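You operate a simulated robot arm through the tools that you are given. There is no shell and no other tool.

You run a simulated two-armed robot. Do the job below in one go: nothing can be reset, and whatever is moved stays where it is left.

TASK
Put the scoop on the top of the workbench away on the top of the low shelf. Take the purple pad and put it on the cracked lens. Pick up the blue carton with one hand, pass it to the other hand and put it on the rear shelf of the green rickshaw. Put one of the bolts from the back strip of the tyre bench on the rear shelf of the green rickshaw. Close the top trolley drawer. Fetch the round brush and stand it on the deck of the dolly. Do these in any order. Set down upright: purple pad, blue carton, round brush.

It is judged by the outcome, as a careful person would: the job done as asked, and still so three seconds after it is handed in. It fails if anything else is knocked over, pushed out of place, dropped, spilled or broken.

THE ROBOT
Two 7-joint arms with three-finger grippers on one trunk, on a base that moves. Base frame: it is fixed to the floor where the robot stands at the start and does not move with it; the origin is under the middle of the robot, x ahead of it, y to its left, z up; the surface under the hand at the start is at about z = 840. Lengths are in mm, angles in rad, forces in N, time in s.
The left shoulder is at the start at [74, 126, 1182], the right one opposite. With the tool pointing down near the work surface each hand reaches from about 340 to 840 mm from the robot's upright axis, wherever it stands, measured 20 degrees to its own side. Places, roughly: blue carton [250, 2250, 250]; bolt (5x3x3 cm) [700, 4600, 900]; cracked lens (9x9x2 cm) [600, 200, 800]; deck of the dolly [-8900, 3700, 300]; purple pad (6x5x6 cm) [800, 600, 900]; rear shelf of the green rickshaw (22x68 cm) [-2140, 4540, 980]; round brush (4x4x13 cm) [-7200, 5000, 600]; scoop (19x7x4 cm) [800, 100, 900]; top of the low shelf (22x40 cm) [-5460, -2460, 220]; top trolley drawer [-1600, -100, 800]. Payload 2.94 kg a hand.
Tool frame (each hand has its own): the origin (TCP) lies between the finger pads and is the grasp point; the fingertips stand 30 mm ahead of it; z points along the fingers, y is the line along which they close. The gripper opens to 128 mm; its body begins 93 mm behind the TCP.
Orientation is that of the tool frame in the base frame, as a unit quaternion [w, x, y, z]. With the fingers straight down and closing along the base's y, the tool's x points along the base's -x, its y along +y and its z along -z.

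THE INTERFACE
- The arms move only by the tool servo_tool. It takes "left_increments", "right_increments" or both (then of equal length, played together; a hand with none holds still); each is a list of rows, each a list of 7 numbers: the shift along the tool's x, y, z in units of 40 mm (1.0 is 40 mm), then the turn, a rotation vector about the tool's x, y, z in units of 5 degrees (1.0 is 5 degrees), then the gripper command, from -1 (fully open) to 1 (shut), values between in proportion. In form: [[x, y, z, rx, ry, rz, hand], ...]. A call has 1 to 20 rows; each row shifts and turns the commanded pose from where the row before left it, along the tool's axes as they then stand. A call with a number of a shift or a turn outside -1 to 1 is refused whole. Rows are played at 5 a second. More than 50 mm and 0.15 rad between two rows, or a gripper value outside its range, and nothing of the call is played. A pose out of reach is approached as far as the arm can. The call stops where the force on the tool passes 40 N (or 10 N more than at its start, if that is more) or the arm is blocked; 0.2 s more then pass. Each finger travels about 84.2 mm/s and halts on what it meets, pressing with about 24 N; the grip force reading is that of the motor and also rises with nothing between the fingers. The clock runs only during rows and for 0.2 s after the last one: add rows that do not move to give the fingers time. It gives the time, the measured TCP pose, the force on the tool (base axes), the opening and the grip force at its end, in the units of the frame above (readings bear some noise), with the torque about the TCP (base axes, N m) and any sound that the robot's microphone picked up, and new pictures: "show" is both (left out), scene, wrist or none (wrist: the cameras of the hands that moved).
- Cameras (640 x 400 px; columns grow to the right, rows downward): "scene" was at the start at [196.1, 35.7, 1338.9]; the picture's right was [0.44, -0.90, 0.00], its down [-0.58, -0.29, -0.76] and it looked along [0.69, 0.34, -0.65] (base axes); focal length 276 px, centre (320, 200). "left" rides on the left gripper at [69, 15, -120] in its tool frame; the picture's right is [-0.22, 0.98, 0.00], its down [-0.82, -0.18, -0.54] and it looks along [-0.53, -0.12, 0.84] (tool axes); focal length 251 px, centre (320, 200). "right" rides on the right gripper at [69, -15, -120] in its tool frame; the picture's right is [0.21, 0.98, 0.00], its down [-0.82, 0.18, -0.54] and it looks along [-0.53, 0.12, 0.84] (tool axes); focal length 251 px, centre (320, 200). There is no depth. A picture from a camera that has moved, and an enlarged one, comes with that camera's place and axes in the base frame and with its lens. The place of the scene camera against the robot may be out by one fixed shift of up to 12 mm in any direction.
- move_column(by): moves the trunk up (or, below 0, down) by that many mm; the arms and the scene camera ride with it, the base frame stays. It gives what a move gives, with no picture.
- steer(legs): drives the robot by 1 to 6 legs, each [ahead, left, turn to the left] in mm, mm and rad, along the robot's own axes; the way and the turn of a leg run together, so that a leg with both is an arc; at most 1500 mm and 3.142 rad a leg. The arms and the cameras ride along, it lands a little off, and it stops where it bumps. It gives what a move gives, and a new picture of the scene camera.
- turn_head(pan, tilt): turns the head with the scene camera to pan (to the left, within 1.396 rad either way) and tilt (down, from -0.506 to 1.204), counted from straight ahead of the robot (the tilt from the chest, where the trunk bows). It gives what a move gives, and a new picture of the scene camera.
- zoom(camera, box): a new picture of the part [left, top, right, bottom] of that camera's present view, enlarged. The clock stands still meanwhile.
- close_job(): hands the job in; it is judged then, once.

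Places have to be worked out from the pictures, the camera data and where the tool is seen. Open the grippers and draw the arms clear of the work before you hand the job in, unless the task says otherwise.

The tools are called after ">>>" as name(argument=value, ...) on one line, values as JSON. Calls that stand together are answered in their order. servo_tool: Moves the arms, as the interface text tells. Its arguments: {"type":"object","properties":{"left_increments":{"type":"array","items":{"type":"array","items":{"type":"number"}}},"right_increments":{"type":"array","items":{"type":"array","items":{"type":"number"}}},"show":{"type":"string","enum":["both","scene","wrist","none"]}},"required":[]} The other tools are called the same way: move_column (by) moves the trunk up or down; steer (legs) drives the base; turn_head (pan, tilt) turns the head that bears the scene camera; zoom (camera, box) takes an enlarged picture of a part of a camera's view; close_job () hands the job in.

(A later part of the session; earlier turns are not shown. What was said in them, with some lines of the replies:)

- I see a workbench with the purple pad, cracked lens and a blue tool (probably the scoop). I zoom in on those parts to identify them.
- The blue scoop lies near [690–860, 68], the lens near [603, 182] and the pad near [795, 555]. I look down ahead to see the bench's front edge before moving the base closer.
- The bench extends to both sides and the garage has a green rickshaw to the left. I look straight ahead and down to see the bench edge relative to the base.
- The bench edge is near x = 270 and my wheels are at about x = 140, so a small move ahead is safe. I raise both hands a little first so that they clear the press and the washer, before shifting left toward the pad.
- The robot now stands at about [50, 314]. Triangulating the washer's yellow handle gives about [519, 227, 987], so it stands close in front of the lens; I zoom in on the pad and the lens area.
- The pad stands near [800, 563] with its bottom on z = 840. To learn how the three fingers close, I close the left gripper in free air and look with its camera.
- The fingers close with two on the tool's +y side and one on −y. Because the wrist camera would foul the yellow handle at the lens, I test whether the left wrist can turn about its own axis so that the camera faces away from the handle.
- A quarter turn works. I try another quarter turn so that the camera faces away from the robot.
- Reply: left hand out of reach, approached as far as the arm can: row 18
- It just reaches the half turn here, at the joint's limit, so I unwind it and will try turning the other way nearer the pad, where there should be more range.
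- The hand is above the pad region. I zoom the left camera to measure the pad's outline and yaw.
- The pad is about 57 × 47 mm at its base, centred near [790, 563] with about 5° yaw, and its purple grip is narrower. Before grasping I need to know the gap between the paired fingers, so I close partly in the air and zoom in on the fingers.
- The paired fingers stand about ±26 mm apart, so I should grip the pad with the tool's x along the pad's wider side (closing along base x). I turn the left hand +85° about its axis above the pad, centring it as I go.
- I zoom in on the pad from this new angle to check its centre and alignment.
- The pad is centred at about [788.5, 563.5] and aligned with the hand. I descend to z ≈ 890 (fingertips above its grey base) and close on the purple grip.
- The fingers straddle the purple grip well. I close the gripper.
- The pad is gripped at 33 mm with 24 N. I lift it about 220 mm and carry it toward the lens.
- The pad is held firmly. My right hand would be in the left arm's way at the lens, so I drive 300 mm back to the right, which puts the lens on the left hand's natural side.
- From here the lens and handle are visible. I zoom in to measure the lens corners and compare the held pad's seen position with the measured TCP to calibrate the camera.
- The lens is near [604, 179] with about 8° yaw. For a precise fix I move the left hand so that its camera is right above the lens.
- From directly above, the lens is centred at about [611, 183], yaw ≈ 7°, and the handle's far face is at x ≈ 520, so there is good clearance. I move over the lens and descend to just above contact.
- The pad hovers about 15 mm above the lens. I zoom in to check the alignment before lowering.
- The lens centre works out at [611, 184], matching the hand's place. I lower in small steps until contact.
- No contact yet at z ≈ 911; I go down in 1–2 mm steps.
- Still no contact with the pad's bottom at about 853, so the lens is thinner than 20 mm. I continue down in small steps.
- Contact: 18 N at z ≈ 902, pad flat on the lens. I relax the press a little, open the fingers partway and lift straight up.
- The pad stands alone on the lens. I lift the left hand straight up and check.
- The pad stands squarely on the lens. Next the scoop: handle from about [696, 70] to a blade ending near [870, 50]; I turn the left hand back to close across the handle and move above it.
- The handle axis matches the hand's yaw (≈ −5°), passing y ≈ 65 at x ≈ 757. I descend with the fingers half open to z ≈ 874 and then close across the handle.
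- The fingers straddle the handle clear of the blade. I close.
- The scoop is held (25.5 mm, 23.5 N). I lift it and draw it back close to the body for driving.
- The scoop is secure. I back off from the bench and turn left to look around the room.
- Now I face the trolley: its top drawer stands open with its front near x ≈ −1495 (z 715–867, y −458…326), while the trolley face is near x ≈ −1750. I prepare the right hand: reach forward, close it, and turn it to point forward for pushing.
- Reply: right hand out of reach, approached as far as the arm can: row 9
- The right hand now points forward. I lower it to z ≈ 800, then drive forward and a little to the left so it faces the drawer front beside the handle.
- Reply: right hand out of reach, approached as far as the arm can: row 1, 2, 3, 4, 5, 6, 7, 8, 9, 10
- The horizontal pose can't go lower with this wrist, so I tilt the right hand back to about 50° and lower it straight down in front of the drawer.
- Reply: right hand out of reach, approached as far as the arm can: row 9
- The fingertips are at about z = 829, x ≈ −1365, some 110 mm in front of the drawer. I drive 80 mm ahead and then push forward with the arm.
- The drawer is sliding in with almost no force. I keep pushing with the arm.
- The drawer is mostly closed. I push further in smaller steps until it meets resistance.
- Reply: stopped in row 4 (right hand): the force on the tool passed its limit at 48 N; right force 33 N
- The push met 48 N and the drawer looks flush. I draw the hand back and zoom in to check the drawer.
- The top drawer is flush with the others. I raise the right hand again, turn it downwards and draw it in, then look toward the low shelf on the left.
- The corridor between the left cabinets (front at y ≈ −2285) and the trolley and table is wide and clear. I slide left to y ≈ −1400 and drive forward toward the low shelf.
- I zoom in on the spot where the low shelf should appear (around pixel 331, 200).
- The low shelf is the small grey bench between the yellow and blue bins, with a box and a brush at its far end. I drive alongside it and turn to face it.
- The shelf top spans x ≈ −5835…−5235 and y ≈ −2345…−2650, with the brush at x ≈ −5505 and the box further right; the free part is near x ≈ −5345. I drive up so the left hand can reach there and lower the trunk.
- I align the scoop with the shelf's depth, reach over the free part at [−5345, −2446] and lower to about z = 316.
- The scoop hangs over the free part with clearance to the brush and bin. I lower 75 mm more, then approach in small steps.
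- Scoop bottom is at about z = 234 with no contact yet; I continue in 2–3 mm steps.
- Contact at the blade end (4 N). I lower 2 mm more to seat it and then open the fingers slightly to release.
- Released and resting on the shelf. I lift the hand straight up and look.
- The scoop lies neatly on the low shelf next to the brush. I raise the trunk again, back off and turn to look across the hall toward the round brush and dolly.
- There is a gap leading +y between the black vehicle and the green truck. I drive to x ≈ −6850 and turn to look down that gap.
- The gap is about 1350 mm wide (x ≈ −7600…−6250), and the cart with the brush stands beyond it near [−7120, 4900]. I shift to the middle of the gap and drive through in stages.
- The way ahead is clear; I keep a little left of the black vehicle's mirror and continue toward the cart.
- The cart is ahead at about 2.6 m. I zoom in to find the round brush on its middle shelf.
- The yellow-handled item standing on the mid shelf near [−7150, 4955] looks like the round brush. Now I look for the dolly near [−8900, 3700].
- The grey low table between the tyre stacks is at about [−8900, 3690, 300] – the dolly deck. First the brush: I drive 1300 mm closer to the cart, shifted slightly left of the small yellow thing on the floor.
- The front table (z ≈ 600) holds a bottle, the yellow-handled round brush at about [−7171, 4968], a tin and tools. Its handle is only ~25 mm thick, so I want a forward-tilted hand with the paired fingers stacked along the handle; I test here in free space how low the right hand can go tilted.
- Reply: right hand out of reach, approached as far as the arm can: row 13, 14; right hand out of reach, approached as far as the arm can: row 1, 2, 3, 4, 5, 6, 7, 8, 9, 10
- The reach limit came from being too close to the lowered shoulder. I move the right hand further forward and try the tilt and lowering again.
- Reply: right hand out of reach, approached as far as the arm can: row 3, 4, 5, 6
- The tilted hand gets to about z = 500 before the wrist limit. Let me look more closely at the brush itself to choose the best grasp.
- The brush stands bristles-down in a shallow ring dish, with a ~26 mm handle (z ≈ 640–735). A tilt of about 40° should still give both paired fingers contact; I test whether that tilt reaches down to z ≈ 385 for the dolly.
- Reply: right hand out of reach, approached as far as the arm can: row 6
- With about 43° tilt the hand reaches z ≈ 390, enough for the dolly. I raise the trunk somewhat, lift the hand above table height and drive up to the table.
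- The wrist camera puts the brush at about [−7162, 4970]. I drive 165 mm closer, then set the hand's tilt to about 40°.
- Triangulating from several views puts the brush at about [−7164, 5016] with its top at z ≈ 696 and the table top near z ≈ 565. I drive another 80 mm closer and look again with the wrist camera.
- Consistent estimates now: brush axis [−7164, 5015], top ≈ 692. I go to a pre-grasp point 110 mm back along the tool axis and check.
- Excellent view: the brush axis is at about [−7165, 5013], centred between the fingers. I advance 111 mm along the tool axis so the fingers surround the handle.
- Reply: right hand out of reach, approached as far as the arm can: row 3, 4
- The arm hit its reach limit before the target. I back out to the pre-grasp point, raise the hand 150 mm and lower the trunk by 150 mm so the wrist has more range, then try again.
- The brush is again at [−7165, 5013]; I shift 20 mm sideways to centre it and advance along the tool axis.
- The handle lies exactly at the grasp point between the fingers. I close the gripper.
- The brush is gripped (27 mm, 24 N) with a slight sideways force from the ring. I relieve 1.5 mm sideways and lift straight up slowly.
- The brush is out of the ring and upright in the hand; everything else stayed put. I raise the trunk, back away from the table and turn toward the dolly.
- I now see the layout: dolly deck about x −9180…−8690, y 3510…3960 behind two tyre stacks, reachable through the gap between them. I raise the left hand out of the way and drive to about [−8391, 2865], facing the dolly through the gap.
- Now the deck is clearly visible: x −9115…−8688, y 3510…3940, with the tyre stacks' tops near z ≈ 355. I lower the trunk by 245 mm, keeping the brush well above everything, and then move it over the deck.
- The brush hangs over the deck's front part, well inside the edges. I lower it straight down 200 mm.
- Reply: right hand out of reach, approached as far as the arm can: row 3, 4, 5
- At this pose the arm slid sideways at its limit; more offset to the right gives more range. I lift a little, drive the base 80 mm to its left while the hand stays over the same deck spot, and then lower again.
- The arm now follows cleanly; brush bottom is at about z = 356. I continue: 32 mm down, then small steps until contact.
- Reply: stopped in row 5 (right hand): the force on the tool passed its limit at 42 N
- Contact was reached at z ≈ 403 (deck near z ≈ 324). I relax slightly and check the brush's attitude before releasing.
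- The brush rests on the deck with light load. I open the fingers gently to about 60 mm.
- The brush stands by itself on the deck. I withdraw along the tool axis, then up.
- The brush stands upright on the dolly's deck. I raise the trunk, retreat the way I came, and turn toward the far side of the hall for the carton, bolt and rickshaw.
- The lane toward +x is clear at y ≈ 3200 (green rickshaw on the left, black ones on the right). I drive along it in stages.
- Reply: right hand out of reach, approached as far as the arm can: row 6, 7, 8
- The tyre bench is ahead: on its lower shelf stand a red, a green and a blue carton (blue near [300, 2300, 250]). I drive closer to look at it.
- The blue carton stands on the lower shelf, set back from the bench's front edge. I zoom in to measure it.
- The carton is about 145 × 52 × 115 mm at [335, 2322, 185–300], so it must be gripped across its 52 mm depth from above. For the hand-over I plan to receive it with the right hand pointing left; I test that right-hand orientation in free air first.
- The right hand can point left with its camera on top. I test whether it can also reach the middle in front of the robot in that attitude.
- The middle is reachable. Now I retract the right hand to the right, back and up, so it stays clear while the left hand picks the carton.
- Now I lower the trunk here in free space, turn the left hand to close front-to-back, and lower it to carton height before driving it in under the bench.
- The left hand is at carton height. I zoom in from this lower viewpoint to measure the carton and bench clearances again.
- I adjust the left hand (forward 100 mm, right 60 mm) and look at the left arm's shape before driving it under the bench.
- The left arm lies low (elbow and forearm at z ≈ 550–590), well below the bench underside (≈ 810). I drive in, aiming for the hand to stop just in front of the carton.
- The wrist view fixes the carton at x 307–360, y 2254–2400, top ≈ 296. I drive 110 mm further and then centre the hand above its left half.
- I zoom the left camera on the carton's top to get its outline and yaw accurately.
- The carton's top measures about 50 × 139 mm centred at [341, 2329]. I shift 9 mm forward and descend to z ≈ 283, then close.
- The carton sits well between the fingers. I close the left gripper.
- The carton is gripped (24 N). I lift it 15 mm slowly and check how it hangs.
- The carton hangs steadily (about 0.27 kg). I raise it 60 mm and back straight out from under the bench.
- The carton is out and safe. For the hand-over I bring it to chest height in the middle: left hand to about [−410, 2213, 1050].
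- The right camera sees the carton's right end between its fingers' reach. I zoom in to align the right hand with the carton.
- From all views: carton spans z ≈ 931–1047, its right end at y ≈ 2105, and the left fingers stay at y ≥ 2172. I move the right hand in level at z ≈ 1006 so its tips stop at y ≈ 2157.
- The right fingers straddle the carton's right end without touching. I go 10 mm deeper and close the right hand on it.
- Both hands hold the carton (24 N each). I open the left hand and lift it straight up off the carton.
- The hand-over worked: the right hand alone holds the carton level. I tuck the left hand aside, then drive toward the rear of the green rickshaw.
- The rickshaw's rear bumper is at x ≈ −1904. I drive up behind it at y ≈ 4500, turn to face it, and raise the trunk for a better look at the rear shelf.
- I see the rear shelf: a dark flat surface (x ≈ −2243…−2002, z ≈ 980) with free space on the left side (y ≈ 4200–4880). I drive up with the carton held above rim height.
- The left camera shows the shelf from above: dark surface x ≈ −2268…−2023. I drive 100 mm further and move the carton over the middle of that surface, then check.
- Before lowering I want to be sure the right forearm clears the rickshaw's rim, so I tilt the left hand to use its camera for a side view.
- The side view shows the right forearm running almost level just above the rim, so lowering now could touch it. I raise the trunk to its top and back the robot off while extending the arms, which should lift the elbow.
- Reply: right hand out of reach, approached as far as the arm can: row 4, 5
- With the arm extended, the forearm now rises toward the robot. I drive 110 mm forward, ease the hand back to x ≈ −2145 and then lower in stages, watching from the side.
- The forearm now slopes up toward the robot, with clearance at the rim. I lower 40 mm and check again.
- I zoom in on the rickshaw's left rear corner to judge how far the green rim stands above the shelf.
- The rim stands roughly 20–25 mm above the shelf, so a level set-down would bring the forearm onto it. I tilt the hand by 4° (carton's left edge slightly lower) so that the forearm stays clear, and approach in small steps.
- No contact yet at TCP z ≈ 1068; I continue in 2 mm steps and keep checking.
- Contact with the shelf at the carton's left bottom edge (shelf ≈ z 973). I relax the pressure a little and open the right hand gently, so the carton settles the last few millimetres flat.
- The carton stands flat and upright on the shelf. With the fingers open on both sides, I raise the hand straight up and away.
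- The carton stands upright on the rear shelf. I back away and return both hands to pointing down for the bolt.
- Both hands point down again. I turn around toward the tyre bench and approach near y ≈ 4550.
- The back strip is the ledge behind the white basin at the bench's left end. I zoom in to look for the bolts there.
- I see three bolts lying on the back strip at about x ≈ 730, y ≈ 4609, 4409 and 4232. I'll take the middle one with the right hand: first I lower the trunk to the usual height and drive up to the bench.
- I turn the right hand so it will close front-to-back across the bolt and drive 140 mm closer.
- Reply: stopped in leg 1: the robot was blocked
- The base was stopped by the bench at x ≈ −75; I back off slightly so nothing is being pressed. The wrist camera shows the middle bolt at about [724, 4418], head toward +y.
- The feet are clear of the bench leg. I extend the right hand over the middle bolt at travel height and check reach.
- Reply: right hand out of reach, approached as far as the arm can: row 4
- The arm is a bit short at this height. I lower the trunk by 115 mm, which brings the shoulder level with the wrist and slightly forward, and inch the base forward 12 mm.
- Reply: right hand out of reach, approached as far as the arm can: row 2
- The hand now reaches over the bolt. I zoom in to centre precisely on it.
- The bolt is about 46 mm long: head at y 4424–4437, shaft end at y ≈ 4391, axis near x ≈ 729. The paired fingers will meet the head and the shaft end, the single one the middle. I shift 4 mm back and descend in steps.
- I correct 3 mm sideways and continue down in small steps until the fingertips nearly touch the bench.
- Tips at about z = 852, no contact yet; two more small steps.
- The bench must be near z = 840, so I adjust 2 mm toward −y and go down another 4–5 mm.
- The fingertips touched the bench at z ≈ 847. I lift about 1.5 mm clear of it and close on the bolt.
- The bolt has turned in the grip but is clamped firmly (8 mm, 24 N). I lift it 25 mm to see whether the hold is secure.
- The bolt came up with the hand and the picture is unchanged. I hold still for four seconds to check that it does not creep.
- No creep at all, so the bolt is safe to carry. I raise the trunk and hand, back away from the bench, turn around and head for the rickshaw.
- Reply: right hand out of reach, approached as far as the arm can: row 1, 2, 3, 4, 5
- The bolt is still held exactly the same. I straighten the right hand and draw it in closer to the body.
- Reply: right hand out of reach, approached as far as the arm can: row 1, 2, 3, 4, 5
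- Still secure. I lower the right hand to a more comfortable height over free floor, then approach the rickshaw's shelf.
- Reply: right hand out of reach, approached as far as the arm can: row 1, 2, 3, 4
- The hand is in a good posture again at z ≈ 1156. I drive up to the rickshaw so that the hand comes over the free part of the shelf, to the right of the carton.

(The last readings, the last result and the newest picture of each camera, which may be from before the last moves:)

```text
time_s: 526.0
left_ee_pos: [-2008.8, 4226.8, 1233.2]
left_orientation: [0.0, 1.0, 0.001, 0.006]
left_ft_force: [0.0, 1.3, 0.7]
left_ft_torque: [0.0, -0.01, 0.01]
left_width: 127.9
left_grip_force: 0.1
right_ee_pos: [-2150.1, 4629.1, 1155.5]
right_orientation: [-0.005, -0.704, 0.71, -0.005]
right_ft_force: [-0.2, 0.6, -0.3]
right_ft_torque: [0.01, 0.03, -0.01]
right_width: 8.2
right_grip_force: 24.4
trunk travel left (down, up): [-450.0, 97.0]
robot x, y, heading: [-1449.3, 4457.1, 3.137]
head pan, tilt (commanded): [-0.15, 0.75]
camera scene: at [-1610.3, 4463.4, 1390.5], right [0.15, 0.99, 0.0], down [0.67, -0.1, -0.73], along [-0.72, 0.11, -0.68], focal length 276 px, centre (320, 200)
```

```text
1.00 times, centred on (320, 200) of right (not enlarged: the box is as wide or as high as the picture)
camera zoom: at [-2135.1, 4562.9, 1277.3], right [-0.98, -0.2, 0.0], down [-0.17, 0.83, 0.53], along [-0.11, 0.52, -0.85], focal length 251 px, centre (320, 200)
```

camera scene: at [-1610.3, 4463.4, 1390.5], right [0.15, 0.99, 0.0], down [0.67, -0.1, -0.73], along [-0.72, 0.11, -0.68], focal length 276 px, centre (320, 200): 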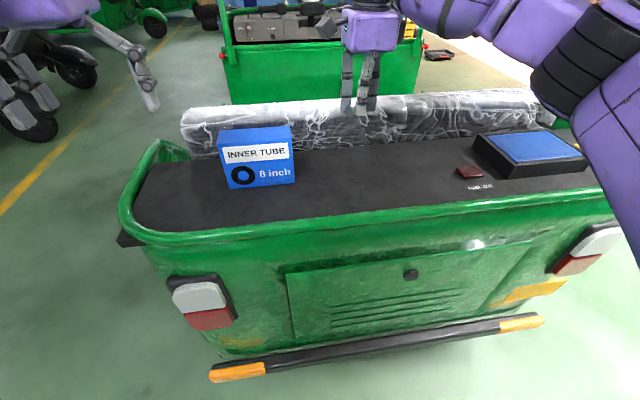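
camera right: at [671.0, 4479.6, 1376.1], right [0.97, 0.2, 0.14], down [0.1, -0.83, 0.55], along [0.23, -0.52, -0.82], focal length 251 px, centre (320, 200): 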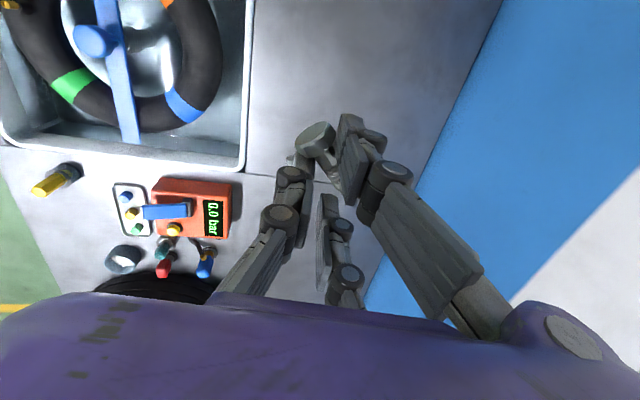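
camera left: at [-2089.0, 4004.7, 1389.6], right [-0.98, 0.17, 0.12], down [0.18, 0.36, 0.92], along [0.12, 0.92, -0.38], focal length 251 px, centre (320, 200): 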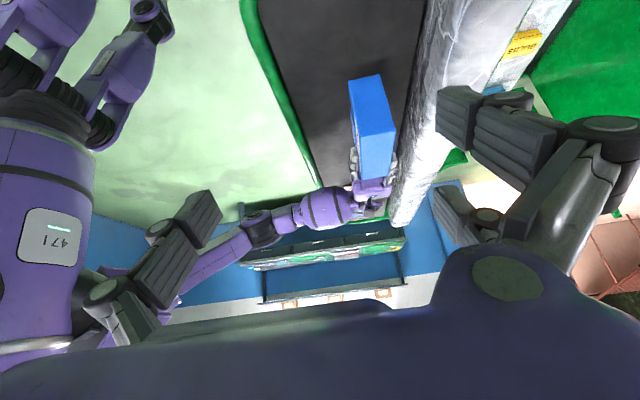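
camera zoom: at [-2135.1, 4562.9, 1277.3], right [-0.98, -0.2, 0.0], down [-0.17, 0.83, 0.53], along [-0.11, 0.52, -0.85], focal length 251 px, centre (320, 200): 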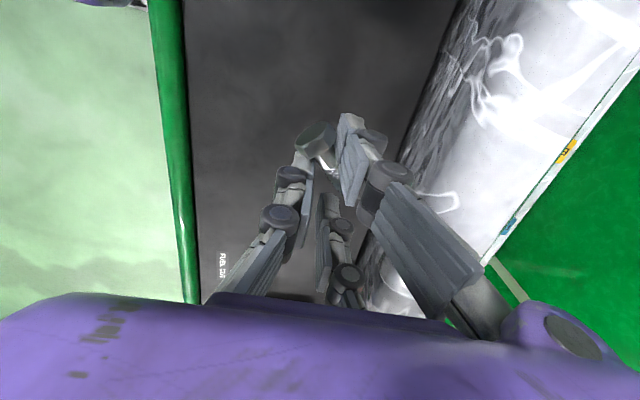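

The hand is above the free middle of the shelf. I shift 15 mm toward the robot, and lower the bolt to just above the surface.

>>> servo_tool(right_increments=[[0, -0.37, 0.4, 0, 0, 0, 1], [0, 0, 0.8, 0, 0, 0, 1], [0, 0, 0.8, 0, 0, 0, 1], [0, 0, 0.7, 0, 0, 0, 1], [0, 0, 0.5, 0, 0, 0, 1], [0, 0, 0, 0, 0, 0, 1]], show="both")

```text
time_s: 527.4
left_ee_pos: [-2008.2, 4226.4, 1233.7]
left_orientation: [0.0, 1.0, 0.001, 0.006]
left_ft_force: [-0.3, -0.6, -0.3]
left_ft_torque: [0.02, 0.0, 0.02]
left_width: 128.1
left_grip_force: 0.1
right_ee_pos: [-2134.8, 4626.6, 1028.6]
right_orientation: [-0.005, -0.703, 0.711, -0.005]
right_ft_force: [-0.4, -0.4, -0.9]
right_ft_torque: [0.03, 0.01, -0.02]
right_width: 8.0
right_grip_force: 24.2
trunk travel left (down, up): [-450.0, 97.0]
robot x, y, heading: [-1445.4, 4448.9, 3.142]
head pan, tilt (commanded): [-0.15, 0.75]
camera scene: at [-1609.7, 4463.5, 1390.5], right [0.15, 0.99, 0.0], down [0.67, -0.1, -0.73], along [-0.72, 0.11, -0.68], focal length 276 px, centre (320, 200)
camera right: at [-2119.9, 4560.3, 1148.9], right [-0.98, -0.2, 0.0], down [-0.17, 0.83, 0.53], along [-0.11, 0.52, -0.85], focal length 251 px, centre (320, 200)
```

scene: 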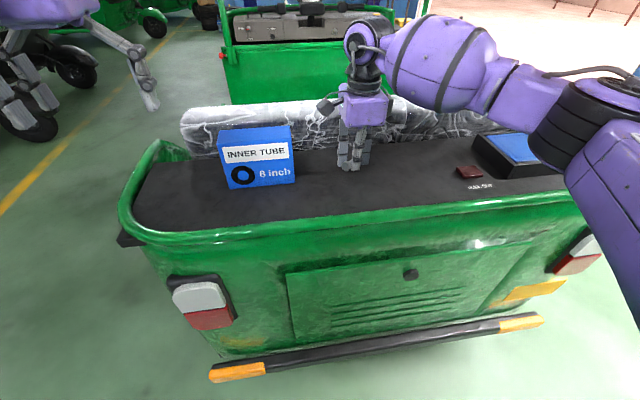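
right: 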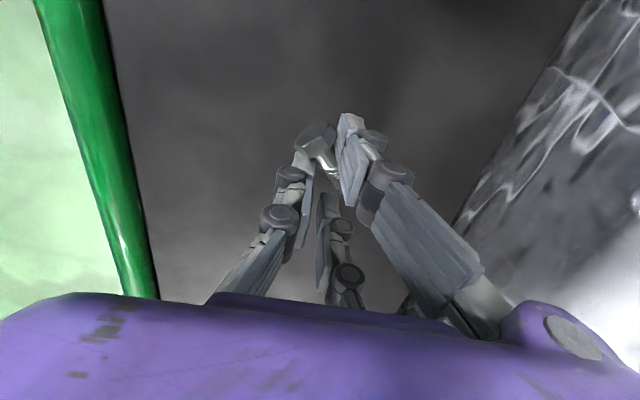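

Plenty of clearance all around. I lower in small steps until the bolt touches the shelf.

>>> servo_tool(right_increments=[[0, 0, 0.2, 0, 0, 0, 1], [0, 0, 0.15, 0, 0, 0, 1], [0, 0, 0.08, 0, 0, 0, 1], [0, 0, 0, 0, 0, 0, 1]], show="none")

>>> servo_tool(right_increments=[[0, 0, 0.05, 0, 0, 0, 1], [0, 0, 0.05, 0, 0, 0, 1], [0, 0, 0, 0, 0, 0, 1]], show="none")

```text
time_s: 528.4
left_ee_pos: [-2009.3, 4227.0, 1233.7]
left_orientation: [0.0, 1.0, 0.001, 0.006]
left_ft_force: [-0.3, 0.2, -0.2]
left_ft_torque: [-0.02, 0.01, -0.01]
left_width: 127.9
left_grip_force: 0.0
right_ee_pos: [-2133.2, 4626.9, 1011.2]
right_orientation: [-0.005, -0.704, 0.71, -0.004]
right_ft_force: [-0.2, -0.8, -1.1]
right_ft_torque: [0.0, -0.03, 0.01]
right_width: 8.2
right_grip_force: 23.7
trunk travel left (down, up): [-450.0, 97.0]
robot x, y, heading: [-1441.8, 4449.8, 3.135]
head pan, tilt (commanded): [-0.15, 0.75]
```

```text
time_s: 529.2
left_ee_pos: [-2007.9, 4225.9, 1233.1]
left_orientation: [0.0, 1.0, 0.002, 0.005]
left_ft_force: [-1.0, 0.2, 0.1]
left_ft_torque: [-0.03, -0.03, 0.04]
left_width: 128.2
left_grip_force: 0.1
right_ee_pos: [-2133.8, 4627.9, 1008.4]
right_orientation: [-0.006, -0.703, 0.711, -0.004]
right_ft_force: [-1.2, -0.4, 6.6]
right_ft_torque: [-0.11, -0.01, -0.04]
right_width: 8.3
right_grip_force: 24.1
trunk travel left (down, up): [-450.0, 97.0]
robot x, y, heading: [-1445.0, 4454.9, 3.136]
head pan, tilt (commanded): [-0.15, 0.75]
```

The bolt touches the shelf (6.6 N). I open the fingers slowly and look.

>>> servo_tool(right_increments=[[0, 0, 0, 0, 0, 0, 0.8], [0, 0, 0, 0, 0, 0, 0.6], [0, 0, 0, 0, 0, 0, 0.4], [0, 0, 0, 0, 0, 0, 0.2], [0, 0, 0, 0, 0, 0, 0.0], [0, 0, 0, 0, 0, 0, -0.2], [0, 0, 0, 0, 0, 0, -0.2]], show="wrist")

>>> zoom(camera="right", box=[220, 90, 420, 230])

```text
time_s: 530.8
left_ee_pos: [-2008.7, 4227.7, 1232.8]
left_orientation: [-0.001, 1.0, 0.001, 0.006]
left_ft_force: [0.7, -0.6, -0.5]
left_ft_torque: [0.0, 0.01, 0.0]
left_width: 128.0
left_grip_force: 0.1
right_ee_pos: [-2133.6, 4627.3, 1007.8]
right_orientation: [-0.006, -0.704, 0.71, -0.005]
right_ft_force: [0.1, -0.6, -0.1]
right_ft_torque: [-0.03, -0.03, -0.02]
right_width: 76.9
right_grip_force: 0.0
trunk travel left (down, up): [-450.0, 97.0]
robot x, y, heading: [-1445.4, 4454.3, 3.14]
head pan, tilt (commanded): [-0.15, 0.75]
camera right: at [-2119.5, 4560.9, 1128.2], right [-0.98, -0.2, 0.0], down [-0.17, 0.83, 0.53], along [-0.11, 0.52, -0.85], focal length 251 px, centre (320, 200)
```

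right: 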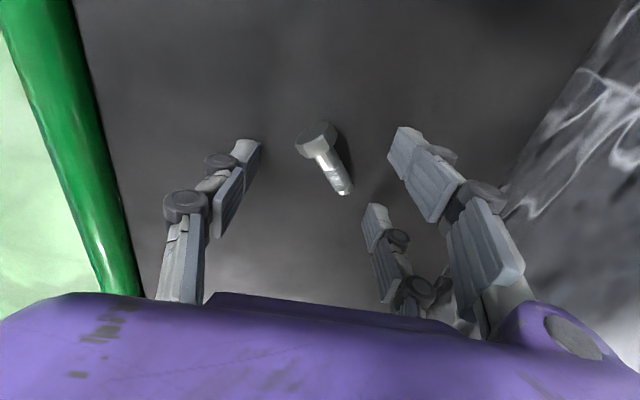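

```text
2.86 times, centred on (320, 160) of right
camera zoom: at [-2119.5, 4560.9, 1128.2], right [-0.98, -0.2, 0.0], down [-0.17, 0.83, 0.53], along [-0.11, 0.52, -0.85], focal length 718 px, centre (320, 314)
```

zoom: 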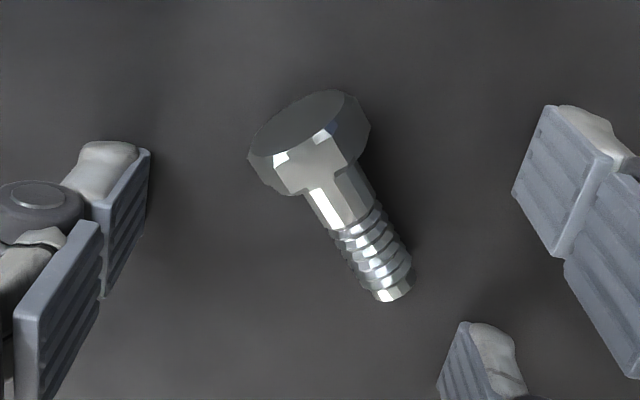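

The bolt lies on the shelf, free of the fingers. I lift the hand straight up, back off and check the shelf.

>>> servo_tool(right_increments=[[0, 0, -0.3, 0, 0, 0, -0.2], [0, 0, -0.8, 0, 0, 0, -0.3], [0, 0, -0.9, 0, 0, 0, -0.5], [0, 0, -0.9, 0, 0, 0, -1], [0, 0, -0.9, 0, 0, 0, -1], [0, 0, 0, 0, 0, 0, -1]], show="none")

>>> steer(legs=[[-350, 0, 0]])

>>> zoom(camera="scene", box=[120, 60, 520, 300])

```text
time_s: 532.2
left_ee_pos: [-2008.3, 4226.8, 1233.0]
left_orientation: [0.0, 1.0, 0.001, 0.005]
left_ft_force: [0.3, -0.8, 0.4]
left_ft_torque: [-0.01, 0.01, 0.0]
left_width: 127.9
left_grip_force: 0.1
right_ee_pos: [-2134.8, 4627.0, 1157.7]
right_orientation: [-0.004, -0.704, 0.71, -0.006]
right_ft_force: [-0.1, -0.2, 1.0]
right_ft_torque: [-0.01, -0.02, 0.0]
right_width: 128.1
right_grip_force: 0.1
trunk travel left (down, up): [-450.0, 97.0]
robot x, y, heading: [-1447.6, 4448.0, 3.14]
head pan, tilt (commanded): [-0.15, 0.75]
```

```text
time_s: 534.5
left_ee_pos: [-1655.1, 4226.4, 1232.4]
left_orientation: [0.0, 1.0, 0.001, 0.006]
left_ft_force: [-0.6, -0.1, -0.2]
left_ft_torque: [0.03, 0.02, 0.0]
left_width: 127.8
left_grip_force: 0.1
right_ee_pos: [-1782.8, 4627.3, 1158.1]
right_orientation: [-0.005, -0.704, 0.71, -0.005]
right_ft_force: [0.5, -0.7, -0.2]
right_ft_torque: [0.0, -0.01, -0.04]
right_width: 127.8
right_grip_force: 0.1
trunk travel left (down, up): [-450.0, 97.0]
robot x, y, heading: [-1093.2, 4451.6, 3.143]
head pan, tilt (commanded): [-0.15, 0.75]
camera scene: at [-1256.9, 4462.5, 1390.4], right [0.15, 0.99, 0.0], down [0.67, -0.1, -0.73], along [-0.72, 0.11, -0.68], focal length 276 px, centre (320, 200)
```

scene: 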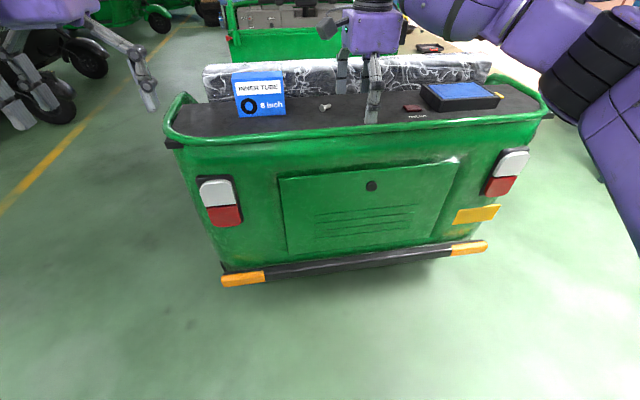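

```text
1.60 times, centred on (320, 180) of scene
camera zoom: at [-1256.9, 4462.5, 1390.4], right [0.15, 0.99, 0.0], down [0.67, -0.1, -0.73], along [-0.72, 0.11, -0.68], focal length 442 px, centre (320, 232)
```

zoom: 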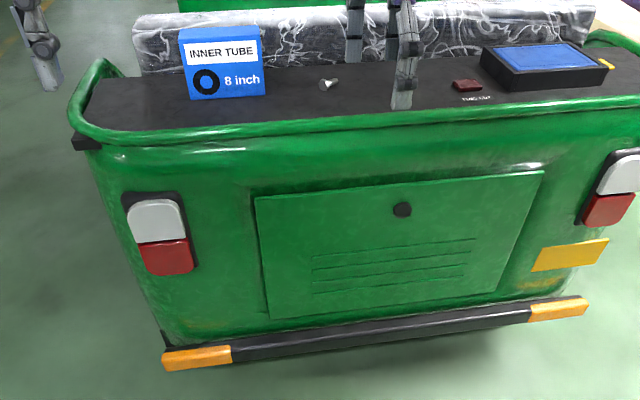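

Carton and bolt both rest on the rear shelf and nothing else there moved. Since the base touched the tyre bench once, I go back to my earlier viewpoint to verify that nothing was shifted there.

>>> move_column(by=95)

>>> steer(legs=[[0, 0, 3.14], [500, 75, 0]])

>>> turn_head(pan=0.0, tilt=0.75)

```text
time_s: 535.8
left_ee_pos: [-1657.0, 4225.9, 1324.6]
left_orientation: [-0.001, 1.0, 0.001, 0.008]
left_ft_force: [-0.6, 0.0, -1.1]
left_ft_torque: [0.01, -0.04, -0.01]
left_width: 128.2
left_grip_force: 0.0
right_ee_pos: [-1782.7, 4625.9, 1251.3]
right_orientation: [-0.002, -0.703, 0.711, -0.007]
right_ft_force: [0.2, 0.5, -0.7]
right_ft_torque: [-0.05, -0.03, 0.01]
right_width: 128.1
right_grip_force: 0.1
trunk travel left (down, up): [-545.0, 2.0]
robot x, y, heading: [-1093.7, 4450.9, 3.14]
head pan, tilt (commanded): [-0.15, 0.75]
```

```text
time_s: 546.1
left_ee_pos: [-33.1, 4759.1, 1328.7]
left_orientation: [-0.005, -0.004, 1.0, 0.001]
left_ft_force: [0.3, -0.4, -0.4]
left_ft_torque: [0.0, 0.0, 0.0]
left_width: 127.9
left_grip_force: 0.0
right_ee_pos: [94.5, 4358.6, 1253.4]
right_orientation: [-0.005, 0.708, 0.706, 0.005]
right_ft_force: [-0.3, 0.1, 0.2]
right_ft_torque: [-0.01, 0.0, -0.01]
right_width: 128.1
right_grip_force: 0.1
trunk travel left (down, up): [-545.0, 2.0]
robot x, y, heading: [-592.4, 4524.1, 0.005]
head pan, tilt (commanded): [-0.15, 0.75]
camera scene: at [-498.8, 4514.4, 1497.5], right [-0.14, -0.99, 0.0], down [-0.67, 0.1, -0.73], along [0.72, -0.11, -0.68], focal length 276 px, centre (320, 200)
```

scene: 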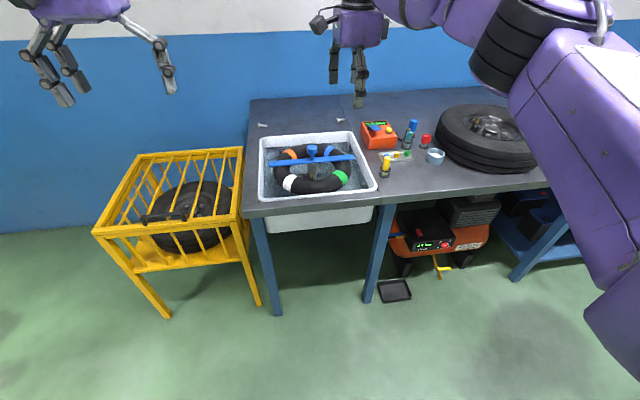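

```text
time_s: 546.8
left_ee_pos: [-32.3, 4758.0, 1329.0]
left_orientation: [-0.006, -0.005, 1.0, 0.0]
left_ft_force: [0.6, -0.3, 0.3]
left_ft_torque: [-0.01, 0.03, 0.02]
left_width: 127.9
left_grip_force: 0.1
right_ee_pos: [96.6, 4359.1, 1252.9]
right_orientation: [-0.005, 0.707, 0.707, 0.005]
right_ft_force: [0.0, 0.4, 0.5]
right_ft_torque: [0.0, 0.0, 0.0]
right_width: 127.7
right_grip_force: 0.2
trunk travel left (down, up): [-545.0, 2.0]
robot x, y, heading: [-590.8, 4526.2, 0.003]
head pan, tilt (commanded): [0.0, 0.75]
camera scene: at [-496.4, 4527.0, 1497.3], right [0.0, -1.0, 0.0], down [-0.68, 0.0, -0.73], along [0.73, 0.0, -0.68], focal length 276 px, centre (320, 200)
```

scene: 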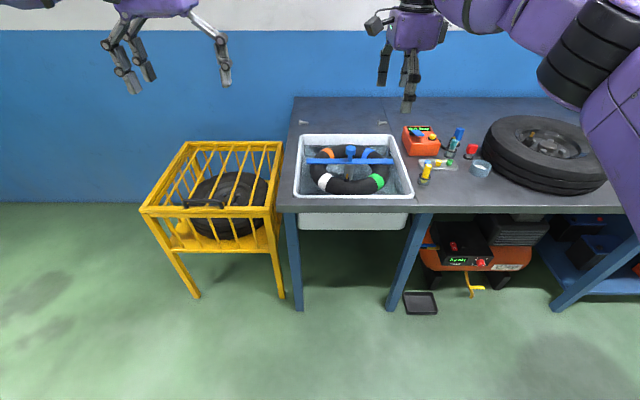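

Everything at the bench and crate is exactly where it was. I back off so that both open hands are clear of all work, then hand in.

>>> steer(legs=[[-350, 0, 0]])

```text
time_s: 549.0
left_ee_pos: [-376.9, 4758.6, 1326.4]
left_orientation: [-0.006, -0.008, 1.0, 0.0]
left_ft_force: [0.3, -0.9, 0.4]
left_ft_torque: [0.01, 0.01, 0.01]
left_width: 127.8
left_grip_force: 0.0
right_ee_pos: [-244.1, 4360.7, 1252.9]
right_orientation: [-0.005, 0.706, 0.708, 0.005]
right_ft_force: [0.2, 0.0, -0.1]
right_ft_torque: [-0.01, 0.03, 0.01]
right_width: 128.2
right_grip_force: 0.1
trunk travel left (down, up): [-545.0, 2.0]
robot x, y, heading: [-940.4, 4526.2, 0.006]
head pan, tilt (commanded): [0.0, 0.75]
camera scene: at [-839.0, 4524.8, 1497.1], right [0.01, -1.0, 0.0], down [-0.68, -0.01, -0.73], along [0.73, 0.01, -0.68], focal length 276 px, centre (320, 200)
```

scene: 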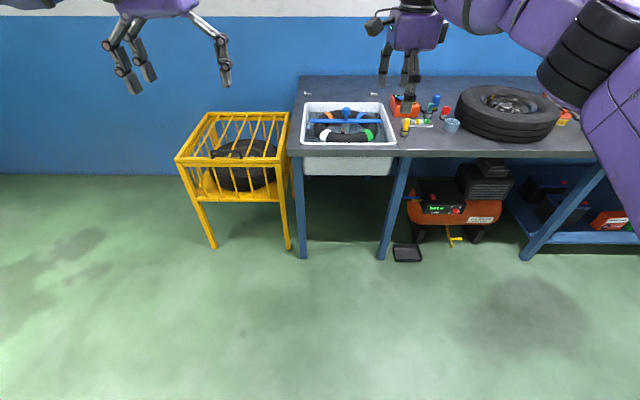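

All six parts are done, both hands are open and clear of the work. I hand in the job.

>>> close_job()

```text
The job is handed in.
```

I finished all six parts of the job and handed it in. When I released each item it was resting as asked. I did not drive back at the end to look again at the lens, low shelf, dolly or drawer.

- **Scoop:** it lies on the free end of the low shelf's top, beside the brush and soap box already there.
- **Purple pad:** it stands upright, centred on the cracked lens.
- **Blue carton:** the left hand picked it up and passed it straight to the right hand. It stands upright on the rear shelf of the green rickshaw. I released it at a slight tilt to keep my forearm off the rim, so one end dropped about 10 mm as it settled.
- **Bolt:** the middle bolt from the tyre bench's back strip lies on the rear shelf, to the right of the carton. It turned in the fingers when I gripped it, but it held firmly all the way.
- **Trolley drawer:** the top drawer is shut flush with the others.
- **Round brush:** it stands upright on the deck of the dolly.

While I was fetching the bolt, something at the tyre bench stopped the base. I went back to my earlier viewpoint afterwards and saw nothing moved on the bench or at the yellow crate.
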